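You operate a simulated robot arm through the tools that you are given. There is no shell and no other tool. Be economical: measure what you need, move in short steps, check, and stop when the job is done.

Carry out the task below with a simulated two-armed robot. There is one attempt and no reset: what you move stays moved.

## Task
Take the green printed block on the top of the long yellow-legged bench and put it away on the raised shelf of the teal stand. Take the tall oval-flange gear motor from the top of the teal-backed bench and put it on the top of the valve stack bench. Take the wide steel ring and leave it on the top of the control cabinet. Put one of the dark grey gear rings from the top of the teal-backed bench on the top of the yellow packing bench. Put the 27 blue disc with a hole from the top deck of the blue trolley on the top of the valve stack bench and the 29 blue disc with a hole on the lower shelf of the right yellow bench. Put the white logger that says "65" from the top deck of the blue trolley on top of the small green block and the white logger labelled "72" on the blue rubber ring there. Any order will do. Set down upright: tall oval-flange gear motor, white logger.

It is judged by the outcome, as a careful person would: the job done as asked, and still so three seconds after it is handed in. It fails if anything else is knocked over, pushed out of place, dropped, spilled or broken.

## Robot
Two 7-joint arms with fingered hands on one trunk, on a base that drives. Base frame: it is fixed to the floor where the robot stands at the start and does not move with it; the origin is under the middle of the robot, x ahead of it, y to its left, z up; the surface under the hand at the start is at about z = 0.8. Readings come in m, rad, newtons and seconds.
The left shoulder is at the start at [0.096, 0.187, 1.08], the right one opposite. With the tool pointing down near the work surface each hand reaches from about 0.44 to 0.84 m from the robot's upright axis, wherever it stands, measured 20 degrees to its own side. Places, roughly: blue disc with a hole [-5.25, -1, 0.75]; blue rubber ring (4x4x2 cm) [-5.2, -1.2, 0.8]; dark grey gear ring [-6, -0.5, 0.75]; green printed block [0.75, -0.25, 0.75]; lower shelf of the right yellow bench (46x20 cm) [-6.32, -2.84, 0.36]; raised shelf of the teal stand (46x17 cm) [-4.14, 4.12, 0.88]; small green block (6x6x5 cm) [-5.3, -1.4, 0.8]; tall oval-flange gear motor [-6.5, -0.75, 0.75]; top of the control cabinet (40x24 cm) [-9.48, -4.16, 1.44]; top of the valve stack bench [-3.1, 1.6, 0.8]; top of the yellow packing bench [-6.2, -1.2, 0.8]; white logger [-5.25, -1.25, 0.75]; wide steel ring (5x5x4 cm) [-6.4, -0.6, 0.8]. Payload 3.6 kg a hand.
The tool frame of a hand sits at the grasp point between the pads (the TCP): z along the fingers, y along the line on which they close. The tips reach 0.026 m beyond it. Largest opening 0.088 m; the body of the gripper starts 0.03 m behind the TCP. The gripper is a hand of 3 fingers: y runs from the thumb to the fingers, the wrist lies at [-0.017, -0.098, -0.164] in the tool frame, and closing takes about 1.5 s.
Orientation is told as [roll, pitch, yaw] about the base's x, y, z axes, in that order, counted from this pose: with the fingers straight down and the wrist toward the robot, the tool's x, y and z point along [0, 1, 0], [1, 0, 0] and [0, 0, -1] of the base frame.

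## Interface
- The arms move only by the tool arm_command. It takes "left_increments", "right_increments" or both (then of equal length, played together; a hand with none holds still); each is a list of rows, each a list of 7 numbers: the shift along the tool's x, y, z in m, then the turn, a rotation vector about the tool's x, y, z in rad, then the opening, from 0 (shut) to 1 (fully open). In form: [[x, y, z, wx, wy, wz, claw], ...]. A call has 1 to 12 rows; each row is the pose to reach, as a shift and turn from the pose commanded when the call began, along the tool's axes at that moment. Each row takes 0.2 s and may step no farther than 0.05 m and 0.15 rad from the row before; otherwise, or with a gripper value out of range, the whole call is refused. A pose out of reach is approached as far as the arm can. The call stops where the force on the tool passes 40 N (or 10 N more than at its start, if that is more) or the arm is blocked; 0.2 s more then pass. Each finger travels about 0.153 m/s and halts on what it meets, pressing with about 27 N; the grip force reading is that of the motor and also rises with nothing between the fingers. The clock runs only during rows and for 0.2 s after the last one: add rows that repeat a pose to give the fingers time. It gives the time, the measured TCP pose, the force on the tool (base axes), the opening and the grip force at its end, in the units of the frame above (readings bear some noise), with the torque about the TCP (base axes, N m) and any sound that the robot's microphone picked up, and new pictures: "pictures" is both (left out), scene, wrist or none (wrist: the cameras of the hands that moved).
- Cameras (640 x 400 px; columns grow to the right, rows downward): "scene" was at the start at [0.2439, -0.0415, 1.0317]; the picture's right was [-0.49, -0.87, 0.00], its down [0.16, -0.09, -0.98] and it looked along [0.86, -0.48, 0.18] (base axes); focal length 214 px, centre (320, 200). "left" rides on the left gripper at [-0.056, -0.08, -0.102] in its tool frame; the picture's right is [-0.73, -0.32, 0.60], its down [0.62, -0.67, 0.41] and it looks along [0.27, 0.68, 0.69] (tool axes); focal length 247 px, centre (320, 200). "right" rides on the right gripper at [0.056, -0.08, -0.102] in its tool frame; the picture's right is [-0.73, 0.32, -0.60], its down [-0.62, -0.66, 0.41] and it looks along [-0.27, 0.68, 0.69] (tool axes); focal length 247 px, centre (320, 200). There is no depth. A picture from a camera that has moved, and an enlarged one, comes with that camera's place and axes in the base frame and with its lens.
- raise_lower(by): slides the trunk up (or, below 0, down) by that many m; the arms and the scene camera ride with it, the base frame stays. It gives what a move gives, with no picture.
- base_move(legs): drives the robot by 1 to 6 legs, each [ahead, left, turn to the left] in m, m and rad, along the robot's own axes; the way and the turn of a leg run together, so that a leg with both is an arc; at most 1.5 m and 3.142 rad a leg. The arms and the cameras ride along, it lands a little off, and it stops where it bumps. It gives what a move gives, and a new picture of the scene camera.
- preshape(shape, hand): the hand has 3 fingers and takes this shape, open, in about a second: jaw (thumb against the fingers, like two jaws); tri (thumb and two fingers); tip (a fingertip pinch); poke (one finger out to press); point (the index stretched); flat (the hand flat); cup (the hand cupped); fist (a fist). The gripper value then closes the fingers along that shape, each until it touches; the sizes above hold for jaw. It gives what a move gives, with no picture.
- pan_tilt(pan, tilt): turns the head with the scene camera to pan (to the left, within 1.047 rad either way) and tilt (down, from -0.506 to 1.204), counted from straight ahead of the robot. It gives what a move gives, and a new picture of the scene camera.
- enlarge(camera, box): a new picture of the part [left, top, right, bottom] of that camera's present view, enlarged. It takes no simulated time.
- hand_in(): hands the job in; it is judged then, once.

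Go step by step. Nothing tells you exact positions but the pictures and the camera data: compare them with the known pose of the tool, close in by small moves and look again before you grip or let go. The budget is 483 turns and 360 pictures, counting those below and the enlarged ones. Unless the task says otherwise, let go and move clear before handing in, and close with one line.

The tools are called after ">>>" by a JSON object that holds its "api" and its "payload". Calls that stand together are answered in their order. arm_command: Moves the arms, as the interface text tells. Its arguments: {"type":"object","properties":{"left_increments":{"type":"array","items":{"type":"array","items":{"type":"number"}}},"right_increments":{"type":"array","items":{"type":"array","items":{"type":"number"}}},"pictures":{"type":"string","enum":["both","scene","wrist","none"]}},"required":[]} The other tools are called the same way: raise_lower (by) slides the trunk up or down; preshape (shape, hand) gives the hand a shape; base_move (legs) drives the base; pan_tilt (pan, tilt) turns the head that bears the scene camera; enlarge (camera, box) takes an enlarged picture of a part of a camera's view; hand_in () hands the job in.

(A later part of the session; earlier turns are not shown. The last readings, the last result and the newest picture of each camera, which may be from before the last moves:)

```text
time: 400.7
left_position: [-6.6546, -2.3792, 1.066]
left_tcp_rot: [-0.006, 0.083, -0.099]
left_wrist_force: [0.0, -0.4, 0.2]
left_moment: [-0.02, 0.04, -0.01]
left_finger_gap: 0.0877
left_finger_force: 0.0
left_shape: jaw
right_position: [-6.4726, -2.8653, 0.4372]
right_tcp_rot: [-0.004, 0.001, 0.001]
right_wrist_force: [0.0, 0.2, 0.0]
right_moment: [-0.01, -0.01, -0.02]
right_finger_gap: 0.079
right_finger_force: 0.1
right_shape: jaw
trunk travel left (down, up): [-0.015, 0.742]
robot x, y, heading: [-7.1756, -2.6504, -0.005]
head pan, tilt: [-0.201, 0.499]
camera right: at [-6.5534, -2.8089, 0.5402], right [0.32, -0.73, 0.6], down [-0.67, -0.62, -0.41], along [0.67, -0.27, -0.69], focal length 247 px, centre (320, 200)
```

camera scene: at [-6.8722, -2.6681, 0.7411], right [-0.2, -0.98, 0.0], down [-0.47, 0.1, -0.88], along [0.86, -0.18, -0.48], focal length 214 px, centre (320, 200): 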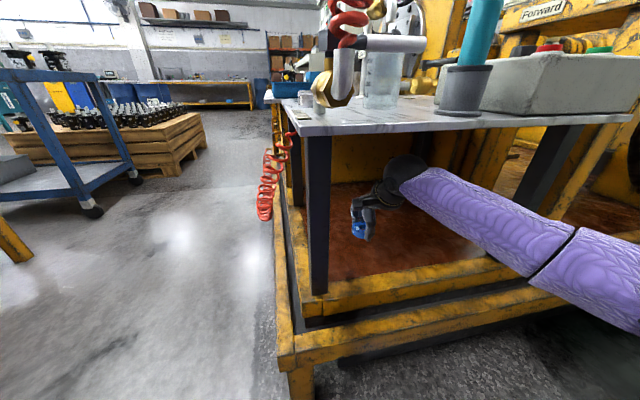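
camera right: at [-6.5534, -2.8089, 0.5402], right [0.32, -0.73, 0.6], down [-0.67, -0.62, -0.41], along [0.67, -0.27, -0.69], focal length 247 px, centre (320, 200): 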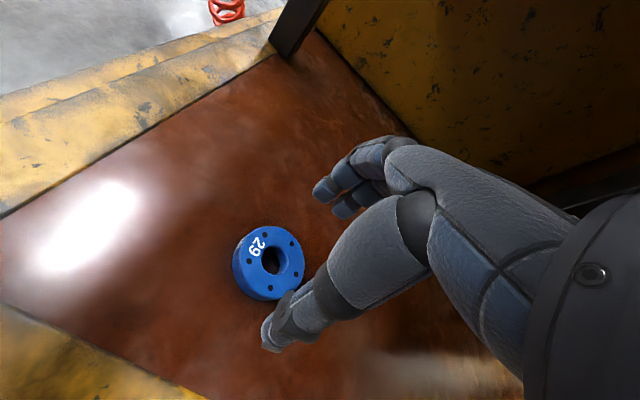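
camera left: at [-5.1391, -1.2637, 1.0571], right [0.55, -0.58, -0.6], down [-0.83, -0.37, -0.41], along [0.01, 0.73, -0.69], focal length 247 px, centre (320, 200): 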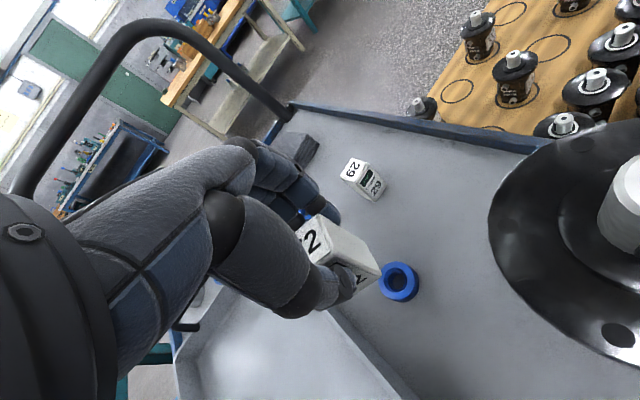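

Disc 29 lies flat on the lower shelf. I'll withdraw the hand straight back, then the base.

>>> {"api": "arm_command", "payload": {"right_increments": [[0, -0.04, 0, 0, 0, 0, 1], [0, -0.08, 0, 0, 0, 0, 1], [0, -0.12, 0, 0, 0, 0, 1], [0, -0.16, 0, 0, 0, 0, 1], [0, -0.2, 0, 0, 0, 0, 1], [0, -0.23, 0, 0, 0, 0, 1]], "pictures": "none"}}

>>> {"api": "base_move", "payload": {"legs": [[-0.3, 0, 0]]}}

>>> {"api": "raise_lower", "payload": {"by": 0.25}}

>>> {"api": "arm_command", "payload": {"right_increments": [[0, 0, -0.04, 0, 0, 0, 1], [0, 0, -0.08, 0, 0, 0, 1], [0, 0, -0.12, 0, 0, 0, 1], [0, 0, -0.16, 0, 0, 0, 1], [0, 0, -0.2, 0, 0, 0, 1], [0, 0, -0.24, 0, 0, 0, 1], [0, 0, -0.28, 0, 0, 0, 1], [0, 0, -0.32, 0, 0, 0, 1], [0, 0, -0.36, 0, 0, 0, 1]], "pictures": "scene"}}

```text
time: 402.1
left_position: [-6.6537, -2.3791, 1.0655]
left_tcp_rot: [-0.008, 0.083, -0.097]
left_wrist_force: [0.1, -0.2, 1.1]
left_moment: [-0.02, 0.02, 0.02]
left_finger_gap: 0.0882
left_finger_force: 0.1
left_shape: jaw
right_position: [-6.702, -2.8627, 0.4372]
right_tcp_rot: [-0.004, -0.002, 0.001]
right_wrist_force: [0.8, 0.2, -0.9]
right_moment: [0.05, 0.01, -0.02]
right_finger_gap: 0.0877
right_finger_force: 0.1
right_shape: jaw
trunk travel left (down, up): [-0.015, 0.742]
robot x, y, heading: [-7.1756, -2.6484, -0.009]
head pan, tilt: [-0.201, 0.499]
```

```text
time: 404.2
left_position: [-6.9552, -2.3813, 1.0654]
left_tcp_rot: [-0.006, 0.086, -0.105]
left_wrist_force: [0.2, -0.2, 0.3]
left_moment: [0.01, -0.01, -0.01]
left_finger_gap: 0.0878
left_finger_force: 0.1
left_shape: jaw
right_position: [-7.0063, -2.8655, 0.4364]
right_tcp_rot: [-0.004, 0.0, -0.006]
right_wrist_force: [0.7, -0.1, 0.9]
right_moment: [-0.01, 0.02, 0.03]
right_finger_gap: 0.0877
right_finger_force: 0.0
right_shape: jaw
trunk travel left (down, up): [-0.015, 0.742]
robot x, y, heading: [-7.4788, -2.6439, -0.005]
head pan, tilt: [-0.201, 0.499]
camera scene: at [-7.1752, -2.6679, 0.7412], right [-0.21, -0.98, 0.0], down [-0.47, 0.1, -0.88], along [0.86, -0.18, -0.48], focal length 214 px, centre (320, 200)
```

scene: 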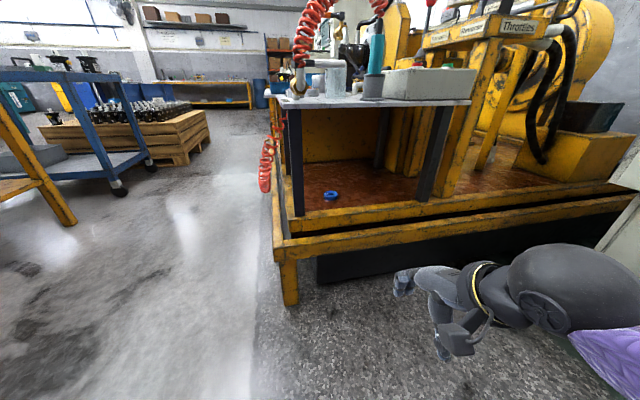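

```text
time: 406.8
left_position: [-6.9549, -2.3813, 1.3152]
left_tcp_rot: [-0.008, 0.085, -0.104]
left_wrist_force: [-0.2, 0.2, -0.5]
left_moment: [0.0, -0.02, -0.03]
left_finger_gap: 0.0878
left_finger_force: 0.0
left_shape: jaw
right_position: [-7.0061, -2.8645, 0.6862]
right_tcp_rot: [-0.002, 0.0, -0.007]
right_wrist_force: [0.7, 0.3, -0.1]
right_moment: [-0.01, 0.0, -0.02]
right_finger_gap: 0.0878
right_finger_force: 0.0
right_shape: jaw
trunk travel left (down, up): [-0.265, 0.492]
robot x, y, heading: [-7.4784, -2.6448, -0.014]
head pan, tilt: [-0.201, 0.499]
```

```text
time: 408.8
left_position: [-6.9557, -2.3826, 1.317]
left_tcp_rot: [-0.006, 0.084, -0.103]
left_wrist_force: [0.4, -0.6, -0.8]
left_moment: [-0.02, 0.03, 0.03]
left_finger_gap: 0.0879
left_finger_force: 0.1
left_shape: jaw
right_position: [-7.0074, -2.8621, 1.0489]
right_tcp_rot: [-0.004, 0.001, -0.009]
right_wrist_force: [0.9, 0.3, -0.4]
right_moment: [0.0, 0.0, -0.01]
right_finger_gap: 0.0879
right_finger_force: 0.0
right_shape: jaw
trunk travel left (down, up): [-0.265, 0.492]
robot x, y, heading: [-7.4769, -2.6489, -0.011]
head pan, tilt: [-0.201, 0.499]
camera scene: at [-7.2266, -2.667, 1.0136], right [-0.21, -0.98, 0.0], down [-0.47, 0.1, -0.88], along [0.86, -0.18, -0.48], focal length 214 px, centre (320, 200)
```

scene: 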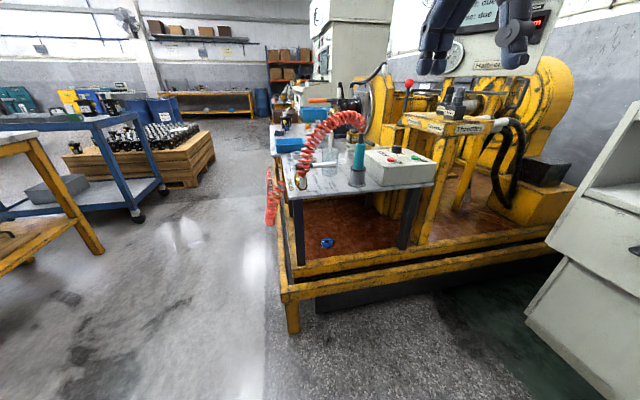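

Disc 29 is confirmed in place. Now I'll return along the same path to the trolley's north-west corner for disc 27.

>>> {"api": "base_move", "payload": {"legs": [[0.05, 1.45, 0.011], [0, 1.4, 0], [1.25, 0, 0], [0, 0, -0.607]]}}

```text
time: 430.0
left_position: [-5.572, 0.1013, 1.3169]
left_tcp_rot: [-0.006, 0.084, -0.705]
left_wrist_force: [-0.4, 0.8, 0.2]
left_moment: [0.01, -0.01, -0.03]
left_finger_gap: 0.0877
left_finger_force: 0.1
left_shape: jaw
right_position: [-5.8837, -0.2684, 1.0487]
right_tcp_rot: [-0.002, 0.002, -0.607]
right_wrist_force: [-0.3, -0.5, -0.9]
right_moment: [0.02, 0.0, -0.01]
right_finger_gap: 0.0877
right_finger_force: 0.1
right_shape: jaw
trunk travel left (down, up): [-0.265, 0.492]
robot x, y, heading: [-6.1494, 0.1783, -0.611]
head pan, tilt: [-0.201, 0.499]
camera scene: at [-5.9566, 0.0175, 1.0135], right [-0.72, -0.69, 0.0], down [-0.33, 0.35, -0.88], along [0.61, -0.64, -0.48], focal length 214 px, centre (320, 200)
```

scene: 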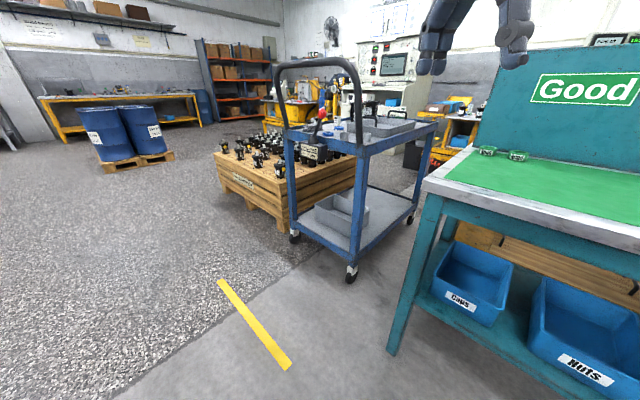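

>>> {"api": "raise_lower", "payload": {"by": 0.05}}

>>> {"api": "arm_command", "payload": {"right_increments": [[0, 0, -0.04, 0, 0, 0, 1], [0, 0, -0.08, 0, 0, 0, 1], [0, 0, -0.1, 0, 0, 0, 1]], "pictures": "none"}}

>>> {"api": "base_move", "payload": {"legs": [[0.654, -0.064, 0.004]]}}

>>> {"api": "pan_tilt", "payload": {"pan": -0.6, "tilt": 0.6}}

```text
time: 431.0
left_position: [-5.572, 0.1015, 1.3659]
left_tcp_rot: [-0.007, 0.085, -0.705]
left_wrist_force: [-0.4, -0.1, -0.2]
left_moment: [-0.02, -0.01, -0.01]
left_finger_gap: 0.0879
left_finger_force: 0.1
left_shape: jaw
right_position: [-5.8835, -0.2683, 1.0969]
right_tcp_rot: [-0.003, 0.0, -0.606]
right_wrist_force: [0.0, -1.2, -0.3]
right_moment: [0.0, -0.03, 0.03]
right_finger_gap: 0.0877
right_finger_force: 0.1
right_shape: jaw
trunk travel left (down, up): [-0.315, 0.442]
robot x, y, heading: [-6.1529, 0.1793, -0.61]
head pan, tilt: [-0.201, 0.499]
```

```text
time: 431.8
left_position: [-5.5713, 0.1012, 1.3657]
left_tcp_rot: [-0.007, 0.083, -0.705]
left_wrist_force: [-0.4, 0.2, 1.0]
left_moment: [-0.01, 0.01, 0.01]
left_finger_gap: 0.0879
left_finger_force: 0.0
left_shape: jaw
right_position: [-5.8845, -0.2662, 1.2008]
right_tcp_rot: [-0.004, 0.0, -0.605]
right_wrist_force: [0.1, 0.1, -0.6]
right_moment: [0.03, 0.0, 0.0]
right_finger_gap: 0.0877
right_finger_force: 0.1
right_shape: jaw
trunk travel left (down, up): [-0.315, 0.442]
robot x, y, heading: [-6.1548, 0.1779, -0.61]
head pan, tilt: [-0.201, 0.499]
```

```text
time: 435.3
left_position: [-5.0793, -0.3034, 1.365]
left_tcp_rot: [-0.006, 0.082, -0.686]
left_wrist_force: [0.2, 0.1, 0.0]
left_moment: [-0.01, 0.01, -0.01]
left_finger_gap: 0.0876
left_finger_force: 0.0
left_shape: jaw
right_position: [-5.3835, -0.6774, 1.1994]
right_tcp_rot: [-0.002, 0.001, -0.587]
right_wrist_force: [0.1, 0.7, 0.0]
right_moment: [0.02, 0.01, -0.04]
right_finger_gap: 0.0876
right_finger_force: 0.1
right_shape: jaw
trunk travel left (down, up): [-0.315, 0.442]
robot x, y, heading: [-5.6628, -0.2343, -0.589]
head pan, tilt: [-0.201, 0.499]
camera scene: at [-5.4681, -0.389, 1.0677], right [-0.71, -0.7, 0.0], down [-0.34, 0.34, -0.88], along [0.62, -0.62, -0.48], focal length 214 px, centre (320, 200)
```

scene: 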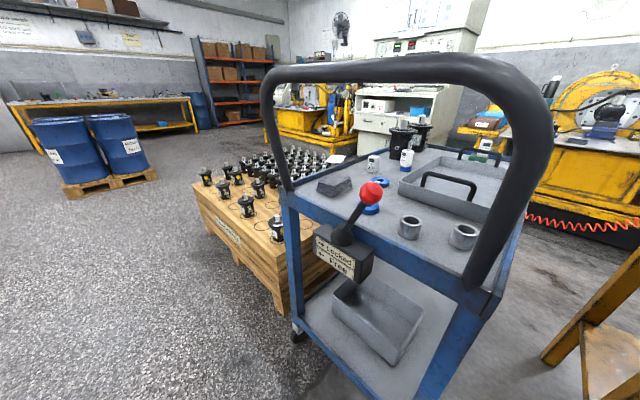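

```text
time: 436.2
left_position: [-5.0782, -0.3017, 1.3649]
left_tcp_rot: [-0.008, 0.083, -0.685]
left_wrist_force: [0.0, -0.7, 0.4]
left_moment: [0.0, 0.0, -0.02]
left_finger_gap: 0.088
left_finger_force: 0.1
left_shape: jaw
right_position: [-5.3838, -0.677, 1.1997]
right_tcp_rot: [-0.005, 0.0, -0.588]
right_wrist_force: [-0.7, 0.9, -0.2]
right_moment: [-0.02, 0.0, 0.01]
right_finger_gap: 0.0876
right_finger_force: 0.0
right_shape: jaw
trunk travel left (down, up): [-0.315, 0.442]
robot x, y, heading: [-5.6599, -0.2373, -0.593]
head pan, tilt: [-0.6, 0.6]
camera scene: at [-5.4996, -0.4061, 1.0588], right [-0.93, -0.37, 0.0], down [-0.21, 0.52, -0.83], along [0.31, -0.77, -0.56], focal length 214 px, centre (320, 200)
```

scene: 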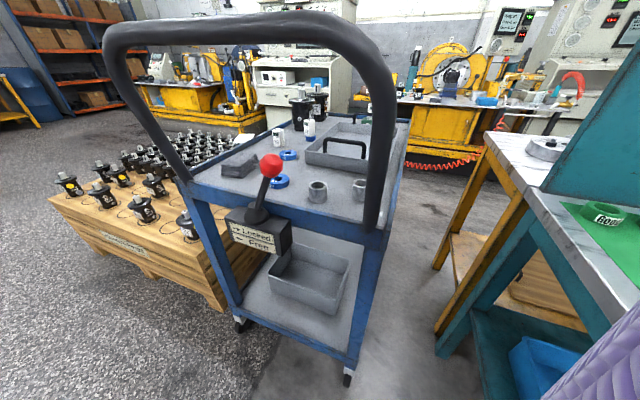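

>>> {"api": "arm_command", "payload": {"right_increments": [[-0.01, 0.03, 0, 0, 0, -0.12, 1], [-0.025, 0.07, 0, 0, 0, -0.24, 1], [-0.035, 0.115, 0, 0, 0, -0.36, 1], [-0.03, 0.16, 0, 0, 0, -0.48, 1], [-0.021, 0.2064, 0, 0, 0, -0.56, 1], [-0.021, 0.2064, 0.03, 0, 0, -0.56, 0.85]]}}

>>> {"api": "enlarge", "payload": {"camera": "right", "box": [120, 200, 360, 350]}}

```text
time: 437.6
left_position: [-5.0795, -0.3037, 1.3653]
left_tcp_rot: [-0.005, 0.085, -0.687]
left_wrist_force: [-0.2, 0.1, -0.2]
left_moment: [0.01, -0.02, 0.02]
left_finger_gap: 0.0879
left_finger_force: 0.0
left_shape: jaw
right_position: [-5.2237, -0.8091, 1.1673]
right_tcp_rot: [-0.002, 0.001, -0.025]
right_wrist_force: [0.0, 0.3, 0.0]
right_moment: [0.03, 0.0, -0.01]
right_finger_gap: 0.0749
right_finger_force: 0.1
right_shape: jaw
trunk travel left (down, up): [-0.315, 0.442]
robot x, y, heading: [-5.6614, -0.2364, -0.592]
head pan, tilt: [-0.6, 0.6]
camera scene: at [-5.5001, -0.4073, 1.0586], right [-0.93, -0.37, 0.0], down [-0.21, 0.53, -0.82], along [0.31, -0.77, -0.57], focal length 214 px, centre (320, 200)
camera right: at [-5.3029, -0.7511, 1.2709], right [0.3, -0.74, 0.6], down [-0.68, -0.61, -0.41], along [0.67, -0.29, -0.69], focal length 247 px, centre (320, 200)
```

scene: 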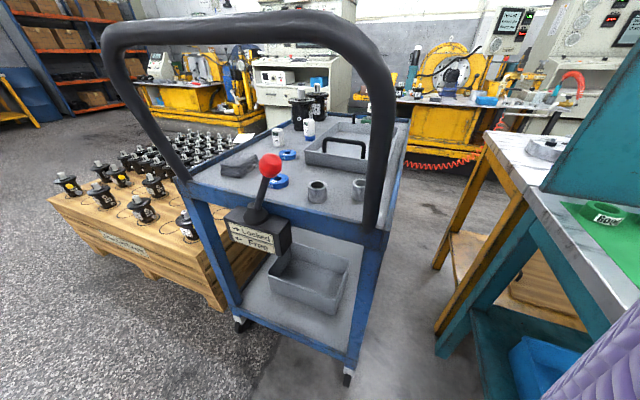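
right: 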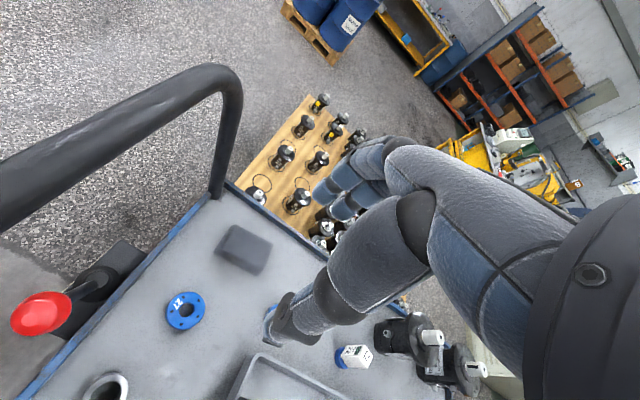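

```text
2.67 times, centred on (240, 275) of right
camera zoom: at [-5.3029, -0.7511, 1.2709], right [0.3, -0.74, 0.6], down [-0.68, -0.61, -0.41], along [0.67, -0.29, -0.69], focal length 659 px, centre (533, 0)
```

zoom: 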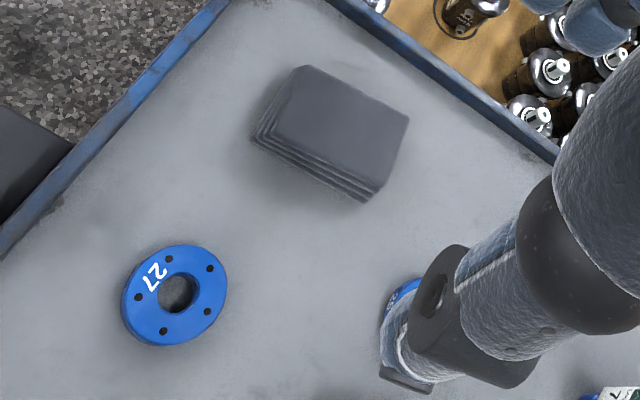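

Disc 27 is at (-5.222, -0.814), right below the hand. I'll descend partway and re-measure.

>>> {"api": "arm_command", "payload": {"right_increments": [[-0.005, 0.002, 0.045, 0, 0, 0, 0.85], [-0.005, 0.002, 0.09, 0, 0, 0, 0.85], [-0.005, 0.002, 0.135, 0, 0, 0, 0.85], [-0.005, 0.002, 0.18, 0, 0, 0, 0.85], [-0.005, 0.002, 0.225, 0, 0, 0, 0.85], [-0.005, 0.002, 0.26, 0, 0, 0, 0.85]]}}

>>> {"api": "enlarge", "payload": {"camera": "right", "box": [120, 200, 360, 350]}}

```text
time: 439.0
left_position: [-5.0779, -0.3036, 1.3649]
left_tcp_rot: [-0.007, 0.082, -0.686]
left_wrist_force: [-0.3, 0.1, -0.3]
left_moment: [-0.03, 0.01, 0.0]
left_finger_gap: 0.0877
left_finger_force: 0.1
left_shape: jaw
right_position: [-5.2256, -0.8136, 0.9087]
right_tcp_rot: [0.0, 0.0, -0.028]
right_wrist_force: [-0.6, -0.9, -0.3]
right_moment: [-0.02, -0.01, -0.02]
right_finger_gap: 0.0748
right_finger_force: 0.1
right_shape: jaw
trunk travel left (down, up): [-0.315, 0.442]
robot x, y, heading: [-5.6612, -0.2377, -0.592]
head pan, tilt: [-0.6, 0.6]
camera scene: at [-5.4996, -0.4061, 1.0588], right [-0.93, -0.37, 0.0], down [-0.21, 0.52, -0.82], along [0.31, -0.77, -0.57], focal length 214 px, centre (320, 200)
camera right: at [-5.304, -0.7556, 1.0105], right [0.3, -0.74, 0.6], down [-0.68, -0.61, -0.41], along [0.67, -0.29, -0.69], focal length 247 px, centre (320, 200)
```

scene: 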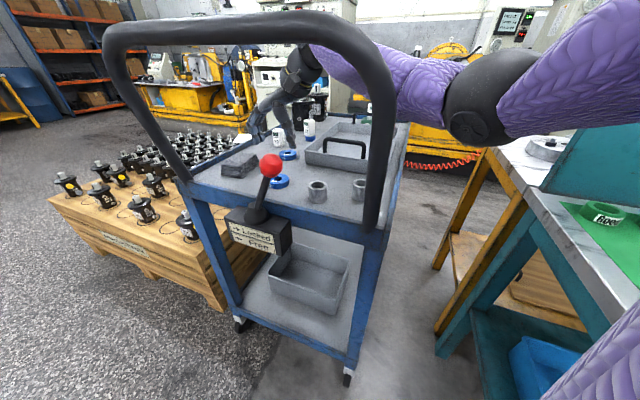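
right: 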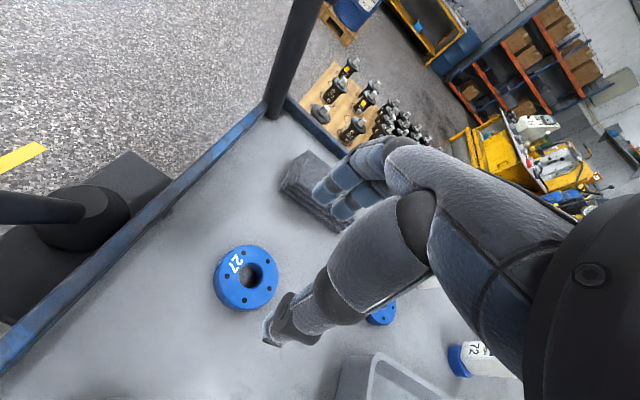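

```text
2.67 times, centred on (240, 275) of right
camera zoom: at [-5.304, -0.7556, 1.0105], right [0.3, -0.74, 0.6], down [-0.68, -0.61, -0.41], along [0.67, -0.29, -0.69], focal length 659 px, centre (533, 0)
```

zoom: 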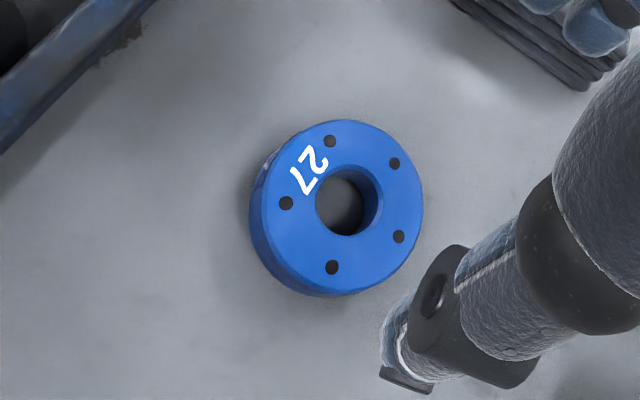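

>>> {"api": "arm_command", "payload": {"right_increments": [[0, 0.002, 0.04, 0, 0, 0, 0.78], [0, 0.002, 0.07, 0, 0, 0, 0.78], [0, 0.002, 0.09, 0, 0, 0, 0.78], [0, 0.002, 0.1, 0, 0, 0, 0.78]], "pictures": "wrist"}}

>>> {"api": "enlarge", "payload": {"camera": "scene", "box": [220, 120, 340, 195]}}

```text
time: 440.0
left_position: [-5.0825, -0.3061, 1.3678]
left_tcp_rot: [-0.003, 0.083, -0.687]
left_wrist_force: [1.1, 0.9, -0.3]
left_moment: [0.03, 0.01, -0.01]
left_finger_gap: 0.0879
left_finger_force: 0.0
left_shape: jaw
right_position: [-5.225, -0.8222, 0.8151]
right_tcp_rot: [-0.005, -0.006, -0.034]
right_wrist_force: [-0.1, 0.8, 0.6]
right_moment: [-0.01, -0.01, 0.03]
right_finger_gap: 0.0689
right_finger_force: 0.0
right_shape: jaw
trunk travel left (down, up): [-0.315, 0.442]
robot x, y, heading: [-5.6616, -0.2365, -0.595]
head pan, tilt: [-0.6, 0.6]
camera right: at [-5.3037, -0.7629, 0.9155], right [0.29, -0.74, 0.61], down [-0.68, -0.6, -0.41], along [0.67, -0.29, -0.68], focal length 247 px, centre (320, 200)
```

right: 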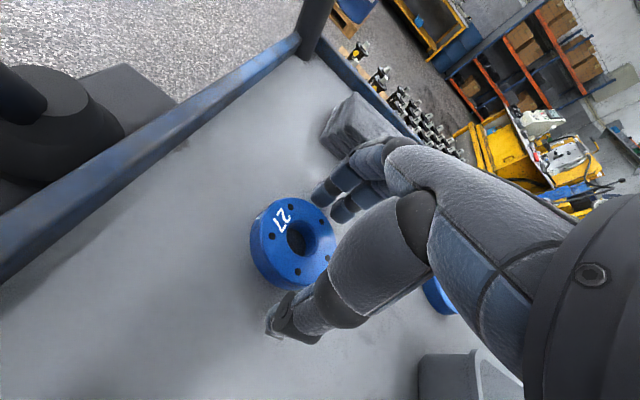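

```text
5.33 times, centred on (280, 158) of scene
camera zoom: at [-5.5034, -0.4086, 1.0596], right [-0.93, -0.37, 0.0], down [-0.21, 0.53, -0.82], along [0.31, -0.77, -0.57], focal length 1144 px, centre (533, 427)
```

zoom: 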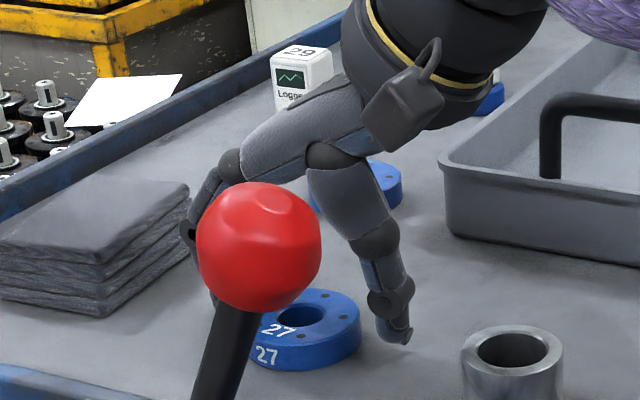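

The reading drifted slightly, as if the arm touches something above the wrist. I'll look at the elbow before closing.

>>> {"api": "enlarge", "payload": {"camera": "scene", "box": [320, 0, 640, 400]}}

>>> {"api": "enlarge", "payload": {"camera": "right", "box": [230, 100, 470, 250]}}

```text
1.00 times, centred on (480, 200) of scene (not enlarged: the box is as wide or as high as the picture)
camera zoom: at [-5.5034, -0.4086, 1.0596], right [-0.93, -0.37, 0.0], down [-0.21, 0.53, -0.82], along [0.31, -0.77, -0.57], focal length 214 px, centre (160, 200)
```

zoom: 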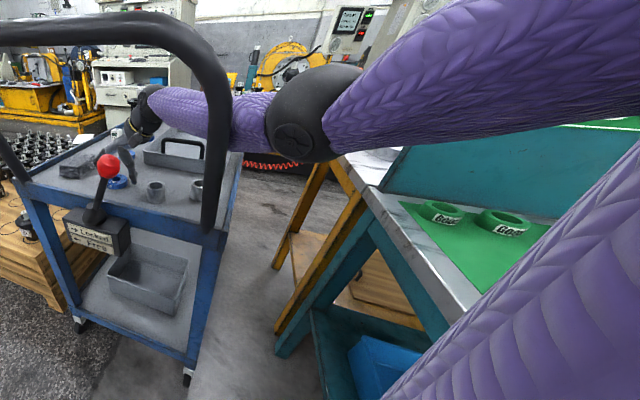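

```text
2.67 times, centred on (350, 175) of right
camera zoom: at [-5.3037, -0.7629, 0.9155], right [0.29, -0.74, 0.61], down [-0.68, -0.6, -0.41], along [0.67, -0.29, -0.68], focal length 659 px, centre (240, 267)
```

zoom: 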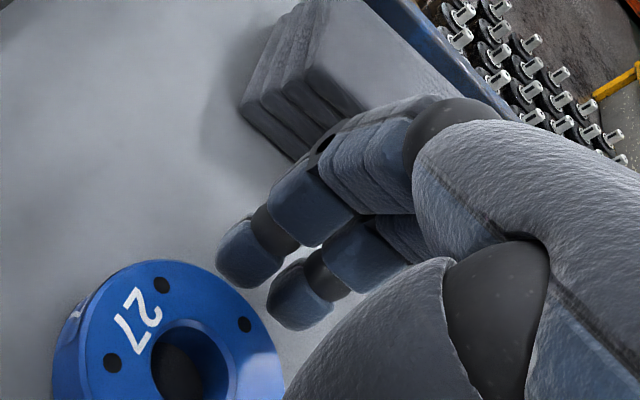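

The elbow is brushing the handle upright. I'll lift back up, bring the base about 10 cm closer so the elbow bends further away from it, and re-approach.

>>> {"api": "arm_command", "payload": {"right_increments": [[0, 0, -0.045, 0, 0, 0, 0.8], [0, 0, -0.09, 0, 0, 0, 0.8], [0, 0, -0.135, 0, 0, 0, 0.8], [0, 0, -0.18, 0, 0, 0, 0.8], [0, 0, -0.225, 0, 0, 0, 0.8], [0, 0, -0.27, 0, 0, 0, 0.8], [0, 0, -0.315, 0, 0, 0, 0.8], [0, 0, -0.36, 0, 0, 0, 0.8]], "pictures": "none"}}

>>> {"api": "base_move", "payload": {"legs": [[0.097, -0.037, 0]]}}

>>> {"api": "arm_command", "payload": {"right_increments": [[0.025, -0.02, 0, 0, 0, 0, 0.8], [0.055, -0.04, 0, 0, 0, 0, 0.8], [0.08, -0.06, 0, 0, 0, 0, 0.8]]}}

```text
time: 441.8
left_position: [-5.0781, -0.3013, 1.3666]
left_tcp_rot: [-0.007, 0.083, -0.687]
left_wrist_force: [0.1, 0.9, -0.5]
left_moment: [-0.02, 0.0, -0.04]
left_finger_gap: 0.0877
left_finger_force: 0.1
left_shape: jaw
right_position: [-5.2206, -0.8135, 1.1701]
right_tcp_rot: [-0.003, 0.003, -0.027]
right_wrist_force: [0.1, -0.1, 0.1]
right_moment: [0.0, -0.01, 0.04]
right_finger_gap: 0.0699
right_finger_force: 0.0
right_shape: jaw
trunk travel left (down, up): [-0.315, 0.442]
robot x, y, heading: [-5.6628, -0.2343, -0.588]
head pan, tilt: [-0.6, 0.6]
```

```text
time: 443.0
left_position: [-5.0157, -0.3894, 1.3653]
left_tcp_rot: [-0.007, 0.087, -0.687]
left_wrist_force: [-0.3, 0.2, -0.1]
left_moment: [0.01, 0.02, -0.02]
left_finger_gap: 0.0877
left_finger_force: 0.0
left_shape: jaw
right_position: [-5.1611, -0.9021, 1.1693]
right_tcp_rot: [-0.002, 0.001, -0.029]
right_wrist_force: [0.3, -1.2, 0.6]
right_moment: [0.02, 0.02, 0.02]
right_finger_gap: 0.0701
right_finger_force: 0.0
right_shape: jaw
trunk travel left (down, up): [-0.315, 0.442]
robot x, y, heading: [-5.6013, -0.3226, -0.592]
head pan, tilt: [-0.6, 0.6]
camera scene: at [-5.4384, -0.493, 1.0585], right [-0.93, -0.37, 0.0], down [-0.21, 0.53, -0.82], along [0.3, -0.77, -0.57], focal length 214 px, centre (320, 200)
```

scene: 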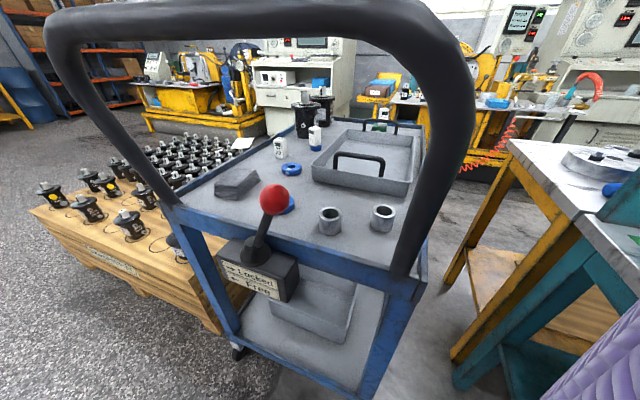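

```text
time: 443.8
left_position: [-5.0186, -0.3897, 1.3653]
left_tcp_rot: [-0.006, 0.084, -0.689]
left_wrist_force: [0.5, 0.5, -0.6]
left_moment: [0.04, -0.03, -0.02]
left_finger_gap: 0.0879
left_finger_force: 0.1
left_shape: jaw
right_position: [-5.2192, -0.8175, 1.1704]
right_tcp_rot: [-0.003, 0.001, -0.031]
right_wrist_force: [-0.6, 0.3, 0.9]
right_moment: [-0.02, 0.04, -0.01]
right_finger_gap: 0.0699
right_finger_force: 0.0
right_shape: jaw
trunk travel left (down, up): [-0.315, 0.442]
robot x, y, heading: [-5.6002, -0.3196, -0.596]
head pan, tilt: [-0.6, 0.6]
camera scene: at [-5.4394, -0.4919, 1.0589], right [-0.93, -0.37, 0.0], down [-0.21, 0.53, -0.83], along [0.3, -0.77, -0.56], focal length 214 px, centre (320, 200)
camera right: at [-5.2982, -0.7593, 1.2726], right [0.3, -0.74, 0.6], down [-0.68, -0.6, -0.41], along [0.67, -0.29, -0.69], focal length 247 px, centre (320, 200)
```

scene: 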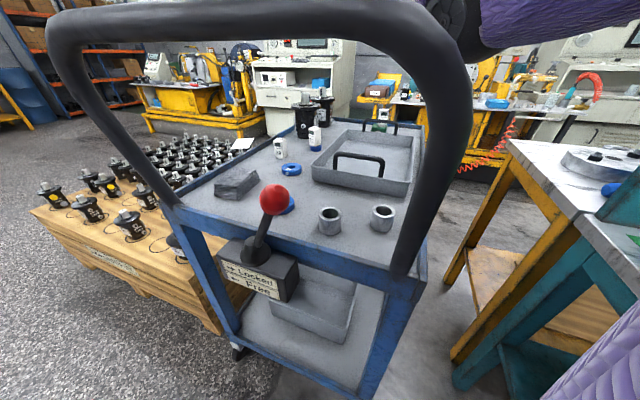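
right: 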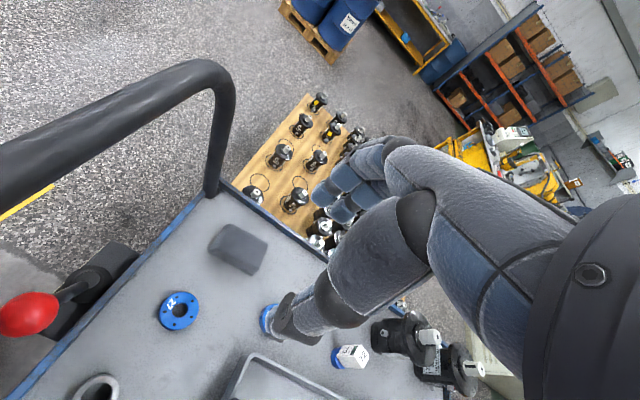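

Disc 27 hasn't moved. I'll descend again and check the elbow's distance from the upright.

>>> {"api": "arm_command", "payload": {"right_increments": [[0.004, -0.003, 0.045, 0, 0, 0, 0.8], [0.004, -0.003, 0.09, 0, 0, 0, 0.8], [0.004, -0.003, 0.135, 0, 0, 0, 0.8], [0.004, -0.003, 0.18, 0, 0, 0, 0.8], [0.004, -0.003, 0.225, 0, 0, 0, 0.8], [0.004, -0.003, 0.265, 0, 0, 0, 0.8]]}}

```text
time: 445.2
left_position: [-5.0181, -0.3886, 1.365]
left_tcp_rot: [-0.007, 0.084, -0.687]
left_wrist_force: [0.3, -0.6, 0.2]
left_moment: [-0.02, 0.0, 0.02]
left_finger_gap: 0.088
left_finger_force: 0.1
left_shape: jaw
right_position: [-5.2246, -0.814, 0.9058]
right_tcp_rot: [-0.002, 0.002, -0.029]
right_wrist_force: [0.1, -0.5, -1.8]
right_moment: [0.0, 0.02, 0.0]
right_finger_gap: 0.0703
right_finger_force: 0.0
right_shape: jaw
trunk travel left (down, up): [-0.315, 0.442]
robot x, y, heading: [-5.5961, -0.3229, -0.591]
head pan, tilt: [-0.6, 0.6]
camera scene: at [-5.4391, -0.4921, 1.0588], right [-0.93, -0.37, 0.0], down [-0.21, 0.53, -0.82], along [0.3, -0.77, -0.57], focal length 214 px, centre (320, 200)
camera right: at [-5.303, -0.7557, 1.008], right [0.3, -0.74, 0.6], down [-0.68, -0.6, -0.41], along [0.67, -0.29, -0.69], focal length 247 px, centre (320, 200)
```

scene: 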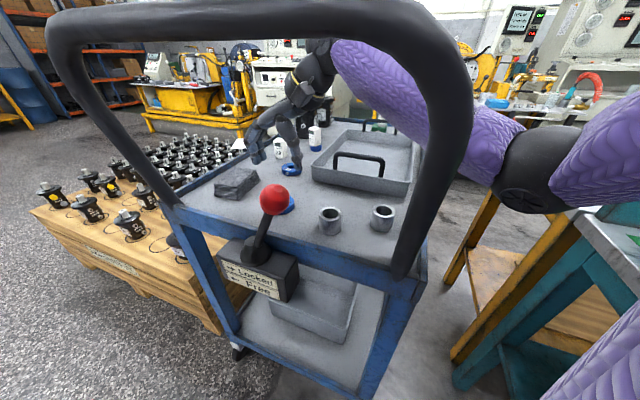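
right: 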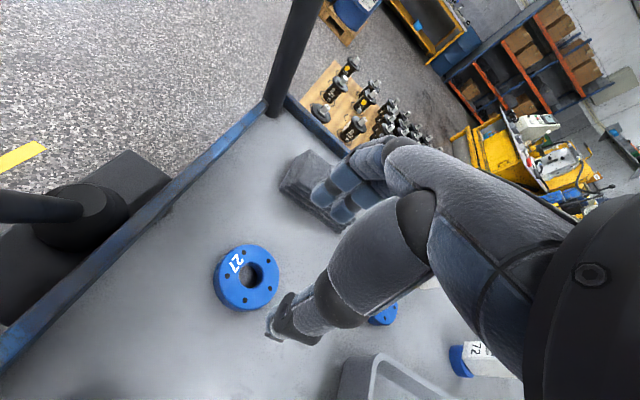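

The elbow now has good clearance. I'll go down to the disc with a slightly narrower opening.

>>> {"api": "arm_command", "payload": {"right_increments": [[0, 0.001, 0.04, 0, 0, 0, 0.72], [0, 0.001, 0.07, 0, 0, 0, 0.72], [0, 0.001, 0.09, 0, 0, 0, 0.72], [0, 0.001, 0.098, 0, 0, 0, 0.72]], "pictures": "wrist"}}

>>> {"api": "enlarge", "payload": {"camera": "scene", "box": [200, 120, 360, 220]}}

```text
time: 446.2
left_position: [-5.0179, -0.3878, 1.366]
left_tcp_rot: [-0.009, 0.083, -0.685]
left_wrist_force: [-0.3, -1.7, -0.1]
left_moment: [0.04, 0.0, 0.01]
left_finger_gap: 0.0877
left_finger_force: 0.1
left_shape: jaw
right_position: [-5.2221, -0.8152, 0.8082]
right_tcp_rot: [-0.004, 0.001, -0.03]
right_wrist_force: [0.1, -1.2, 2.6]
right_moment: [0.04, -0.09, 0.0]
right_finger_gap: 0.0632
right_finger_force: 0.1
right_shape: jaw
trunk travel left (down, up): [-0.315, 0.442]
robot x, y, heading: [-5.6002, -0.3228, -0.593]
head pan, tilt: [-0.6, 0.6]
camera right: at [-5.2999, -0.7573, 0.9105], right [0.3, -0.74, 0.6], down [-0.68, -0.61, -0.41], along [0.67, -0.29, -0.69], focal length 247 px, centre (320, 200)
```

right: 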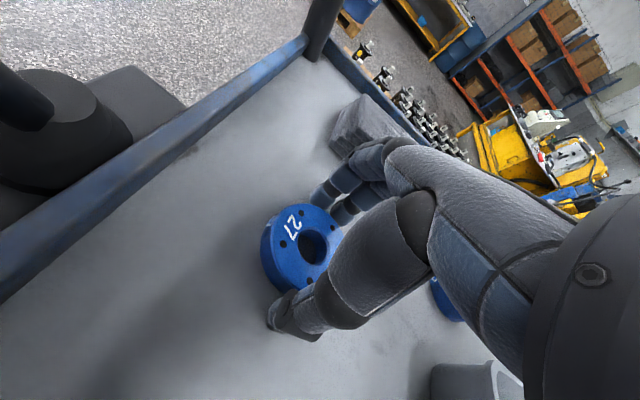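

```text
4.00 times, centred on (280, 170) of scene
camera zoom: at [-5.4393, -0.4918, 1.0589], right [-0.93, -0.37, 0.0], down [-0.21, 0.53, -0.83], along [0.3, -0.77, -0.56], focal length 858 px, centre (480, 320)
```

zoom: 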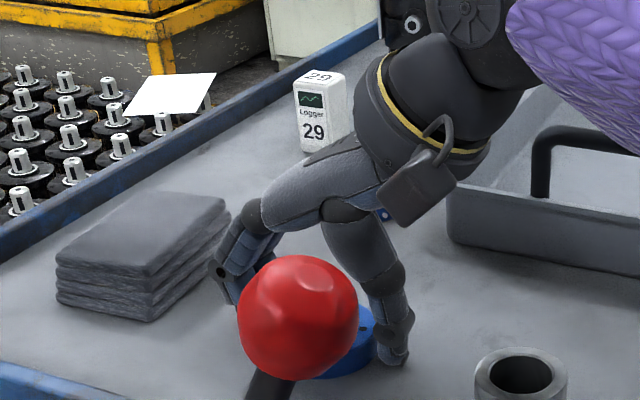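

Aligned, at depth and clear. I'll close and lift.

>>> {"api": "arm_command", "payload": {"right_increments": [[0, 0, 0, 0, 0, 0, 0.5], [0, 0, 0, 0, 0, 0, 0.25], [0, 0, 0, 0, 0, 0, 0], [0, 0, 0, 0, 0, 0, 0], [0, 0, 0, 0, 0, 0, 0], [0, 0, -0.03, 0, 0, 0, 0], [0, 0, -0.075, 0, 0, 0, 0], [0, 0, -0.12, 0, 0, 0, 0]], "pictures": "wrist"}}

```text
time: 448.0
left_position: [-5.0178, -0.389, 1.3656]
left_tcp_rot: [-0.006, 0.086, -0.689]
left_wrist_force: [-0.4, 0.0, 0.7]
left_moment: [-0.01, -0.03, 0.0]
left_finger_gap: 0.0881
left_finger_force: 0.0
left_shape: jaw
right_position: [-5.2233, -0.8162, 0.9298]
right_tcp_rot: [-0.002, 0.001, -0.03]
right_wrist_force: [-0.4, -0.1, -2.6]
right_moment: [0.01, -0.02, 0.01]
right_finger_gap: 0.0446
right_finger_force: 27.0
right_shape: jaw
trunk travel left (down, up): [-0.315, 0.442]
robot x, y, heading: [-5.6016, -0.3221, -0.597]
head pan, tilt: [-0.6, 0.6]
camera right: at [-5.3026, -0.7573, 1.0313], right [0.3, -0.74, 0.6], down [-0.68, -0.6, -0.41], along [0.67, -0.29, -0.69], focal length 247 px, centre (320, 200)
```

right: 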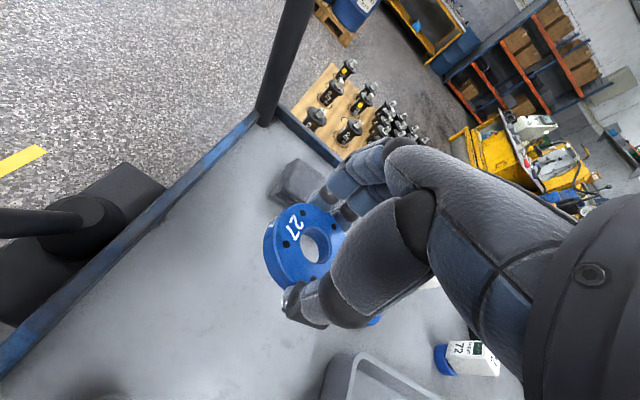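

Disc 27 is in hand. I'll lift over the handle, back away and tuck the arm.

>>> {"api": "arm_command", "payload": {"right_increments": [[0, 0, -0.045, 0, 0, 0, 0], [0, 0, -0.09, 0, 0, 0, 0], [0, 0, -0.135, 0, 0, 0, 0], [0, 0, -0.18, 0, 0, 0, 0], [0, 0, -0.225, 0, 0, 0, 0], [0, 0, -0.25, 0, 0, 0, 0]], "pictures": "none"}}

>>> {"api": "raise_lower", "payload": {"by": 0.1}}

>>> {"api": "base_move", "payload": {"legs": [[-0.65, 0, 0]]}}

>>> {"api": "arm_command", "payload": {"right_increments": [[0.04, -0.03, 0, 0, 0, 0.1, 0], [0.08, -0.06, 0, 0, 0, 0.2, 0], [0.12, -0.09, 0, 0, 0, 0.3, 0], [0.15, -0.12, 0, 0, 0, 0.4, 0], [0.17, -0.14, 0, 0, 0, 0.5, 0]], "pictures": "scene"}}

```text
time: 449.4
left_position: [-5.0178, -0.3906, 1.3653]
left_tcp_rot: [-0.007, 0.085, -0.688]
left_wrist_force: [-0.2, -0.4, -0.7]
left_moment: [0.0, 0.01, -0.03]
left_finger_gap: 0.0879
left_finger_force: 0.1
left_shape: jaw
right_position: [-5.2226, -0.8156, 1.1769]
right_tcp_rot: [-0.003, 0.002, -0.03]
right_wrist_force: [-0.1, -0.1, -2.1]
right_moment: [0.0, 0.03, -0.01]
right_finger_gap: 0.0447
right_finger_force: 26.5
right_shape: jaw
trunk travel left (down, up): [-0.315, 0.442]
robot x, y, heading: [-5.5988, -0.324, -0.594]
head pan, tilt: [-0.6, 0.6]
```

```text
time: 450.7
left_position: [-5.0177, -0.3892, 1.4659]
left_tcp_rot: [-0.007, 0.086, -0.688]
left_wrist_force: [0.2, 0.0, 0.3]
left_moment: [0.03, -0.01, 0.0]
left_finger_gap: 0.0877
left_finger_force: 0.0
left_shape: jaw
right_position: [-5.2205, -0.8154, 1.2764]
right_tcp_rot: [-0.001, 0.002, -0.027]
right_wrist_force: [0.0, 1.2, -2.1]
right_moment: [0.02, -0.03, -0.01]
right_finger_gap: 0.0446
right_finger_force: 27.3
right_shape: jaw
trunk travel left (down, up): [-0.415, 0.342]
robot x, y, heading: [-5.5983, -0.3226, -0.589]
head pan, tilt: [-0.6, 0.6]
```

```text
time: 454.3
left_position: [-5.5471, -0.0364, 1.4659]
left_tcp_rot: [-0.008, 0.083, -0.704]
left_wrist_force: [-0.3, 0.3, -0.3]
left_moment: [0.05, 0.02, -0.01]
left_finger_gap: 0.0879
left_finger_force: 0.0
left_shape: jaw
right_position: [-5.756, -0.459, 1.2761]
right_tcp_rot: [-0.003, 0.003, -0.046]
right_wrist_force: [0.5, 0.3, -2.5]
right_moment: [0.0, 0.01, 0.02]
right_finger_gap: 0.0446
right_finger_force: 26.9
right_shape: jaw
trunk travel left (down, up): [-0.415, 0.342]
robot x, y, heading: [-6.1295, 0.0359, -0.609]
head pan, tilt: [-0.6, 0.6]
camera scene: at [-5.9803, -0.126, 1.166], right [-0.94, -0.35, 0.0], down [-0.2, 0.53, -0.83], along [0.29, -0.77, -0.56], focal length 214 px, centre (320, 200)
```

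scene: 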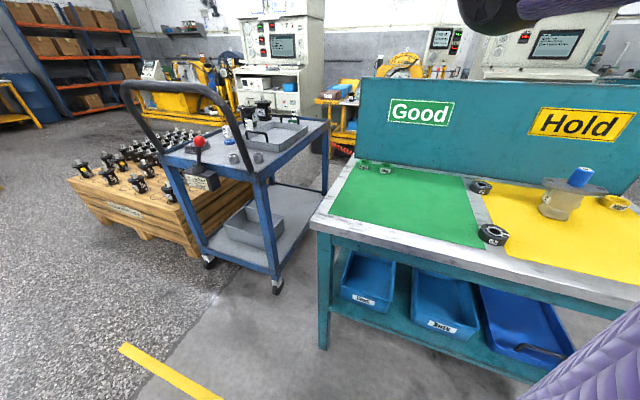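

```text
time: 455.5
left_position: [-5.5466, -0.0365, 1.4651]
left_tcp_rot: [-0.007, 0.083, -0.704]
left_wrist_force: [1.3, 0.2, -0.8]
left_moment: [-0.01, -0.03, 0.02]
left_finger_gap: 0.0877
left_finger_force: 0.0
left_shape: jaw
right_position: [-5.8903, -0.2825, 1.2763]
right_tcp_rot: [-0.003, -0.001, -0.546]
right_wrist_force: [0.4, -0.4, -2.0]
right_moment: [-0.05, 0.02, -0.03]
right_finger_gap: 0.0445
right_finger_force: 26.9
right_shape: jaw
trunk travel left (down, up): [-0.415, 0.342]
robot x, y, heading: [-6.1301, 0.0411, -0.606]
head pan, tilt: [-0.6, 0.6]
camera scene: at [-5.9802, -0.1257, 1.166], right [-0.94, -0.35, 0.0], down [-0.2, 0.53, -0.83], along [0.29, -0.77, -0.56], focal length 214 px, centre (320, 200)
```

scene: 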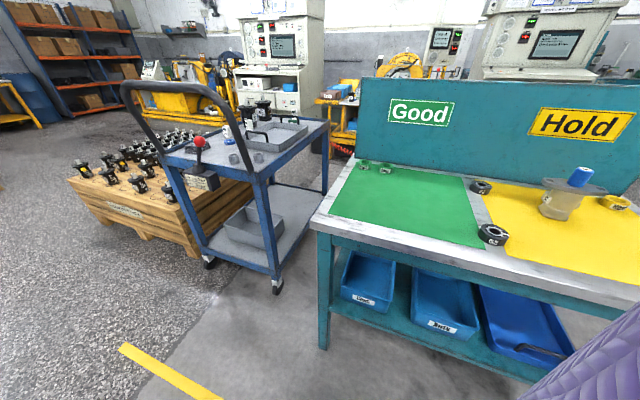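

Next is the gear motor, taken with the left hand by the blue cap on top. I'll line the base up facing south in front of it.

>>> {"api": "base_move", "payload": {"legs": [[0, 0, -0.965], [0.1, -0.5, 0]]}}

>>> {"api": "raise_lower", "payload": {"by": -0.15}}

>>> {"api": "pan_tilt", "payload": {"pan": 0.3, "tilt": 0.6}}

>>> {"api": "enlarge", "payload": {"camera": "left", "box": [0, 0, 640, 400]}}

```text
time: 460.9
left_position: [-6.3525, -0.5828, 1.466]
left_tcp_rot: [-0.007, 0.082, -1.657]
left_wrist_force: [0.1, 0.6, 0.2]
left_moment: [0.03, 0.0, 0.01]
left_finger_gap: 0.0877
left_finger_force: 0.0
left_shape: jaw
right_position: [-6.7509, -0.4467, 1.2752]
right_tcp_rot: [-0.001, 0.0, -1.498]
right_wrist_force: [-0.2, -0.1, -2.5]
right_moment: [-0.02, 0.03, 0.0]
right_finger_gap: 0.0448
right_finger_force: 27.4
right_shape: jaw
trunk travel left (down, up): [-0.415, 0.342]
robot x, y, heading: [-6.6309, -0.0692, -1.564]
head pan, tilt: [-0.6, 0.6]
camera scene: at [-6.6754, -0.2821, 1.1658], right [-0.83, 0.56, 0.0], down [0.32, 0.47, -0.82], along [-0.46, -0.68, -0.57], focal length 214 px, centre (320, 200)
```

scene: 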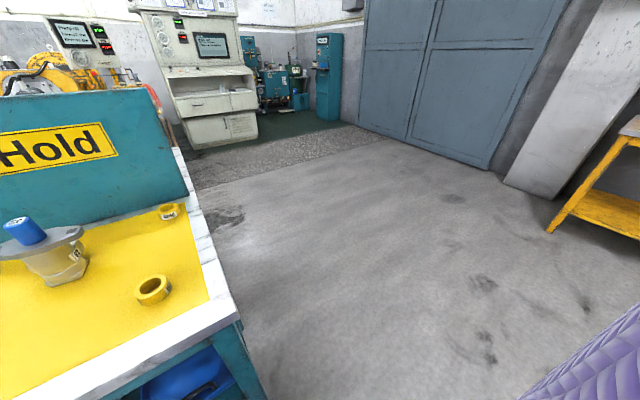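

```text
time: 462.6
left_position: [-6.3514, -0.5837, 1.3172]
left_tcp_rot: [-0.007, 0.085, -1.657]
left_wrist_force: [0.3, 0.4, 0.1]
left_moment: [-0.05, -0.03, 0.01]
left_finger_gap: 0.0878
left_finger_force: 0.1
left_shape: jaw
right_position: [-6.7503, -0.446, 1.1265]
right_tcp_rot: [-0.002, 0.0, -1.5]
right_wrist_force: [-0.2, -0.3, -3.3]
right_moment: [-0.01, -0.02, -0.02]
right_finger_gap: 0.0446
right_finger_force: 27.4
right_shape: jaw
trunk travel left (down, up): [-0.265, 0.492]
robot x, y, heading: [-6.6299, -0.0682, -1.561]
head pan, tilt: [-0.6, 0.6]
```

```text
time: 463.9
left_position: [-6.351, -0.5834, 1.317]
left_tcp_rot: [-0.006, 0.083, -1.657]
left_wrist_force: [0.4, -0.8, -0.9]
left_moment: [0.0, -0.01, 0.02]
left_finger_gap: 0.0878
left_finger_force: 0.1
left_shape: jaw
right_position: [-6.751, -0.4466, 1.1255]
right_tcp_rot: [-0.005, -0.001, -1.5]
right_wrist_force: [0.0, -1.4, -2.0]
right_moment: [0.0, 0.0, 0.01]
right_finger_gap: 0.0444
right_finger_force: 26.8
right_shape: jaw
trunk travel left (down, up): [-0.265, 0.492]
robot x, y, heading: [-6.628, -0.0618, -1.56]
head pan, tilt: [0.3, 0.6]
camera scene: at [-6.5985, -0.3139, 1.0044], right [-0.95, -0.3, 0.0], down [-0.17, 0.54, -0.82], along [0.25, -0.79, -0.57], focal length 214 px, centre (320, 200)
```

scene: 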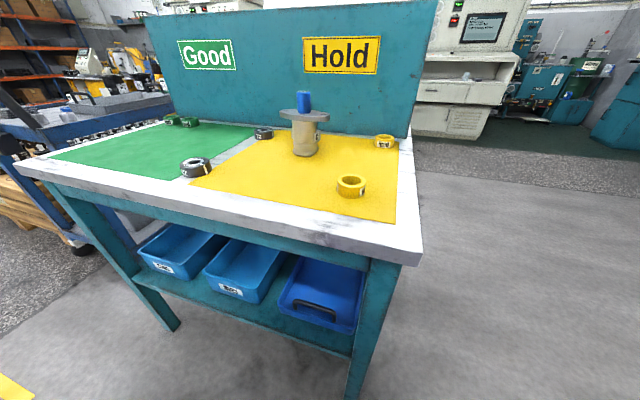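

```text
1.00 times, centred on (320, 200) of left (not enlarged: the box is as wide or as high as the picture)
camera zoom: at [-6.4003, -0.5076, 1.4234], right [-0.7, 0.43, -0.56], down [0.68, 0.64, -0.36], along [0.21, -0.64, -0.74], focal length 247 px, centre (320, 200)
```

zoom: 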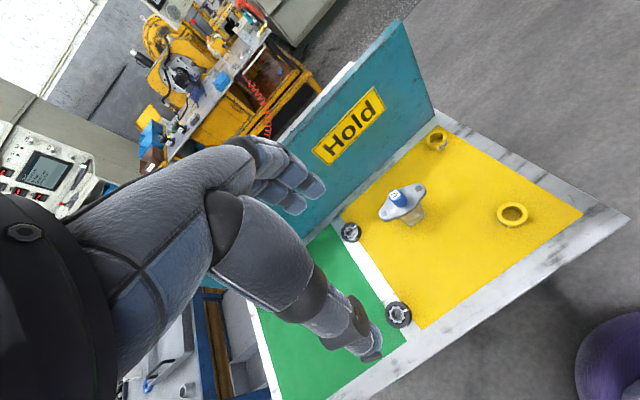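

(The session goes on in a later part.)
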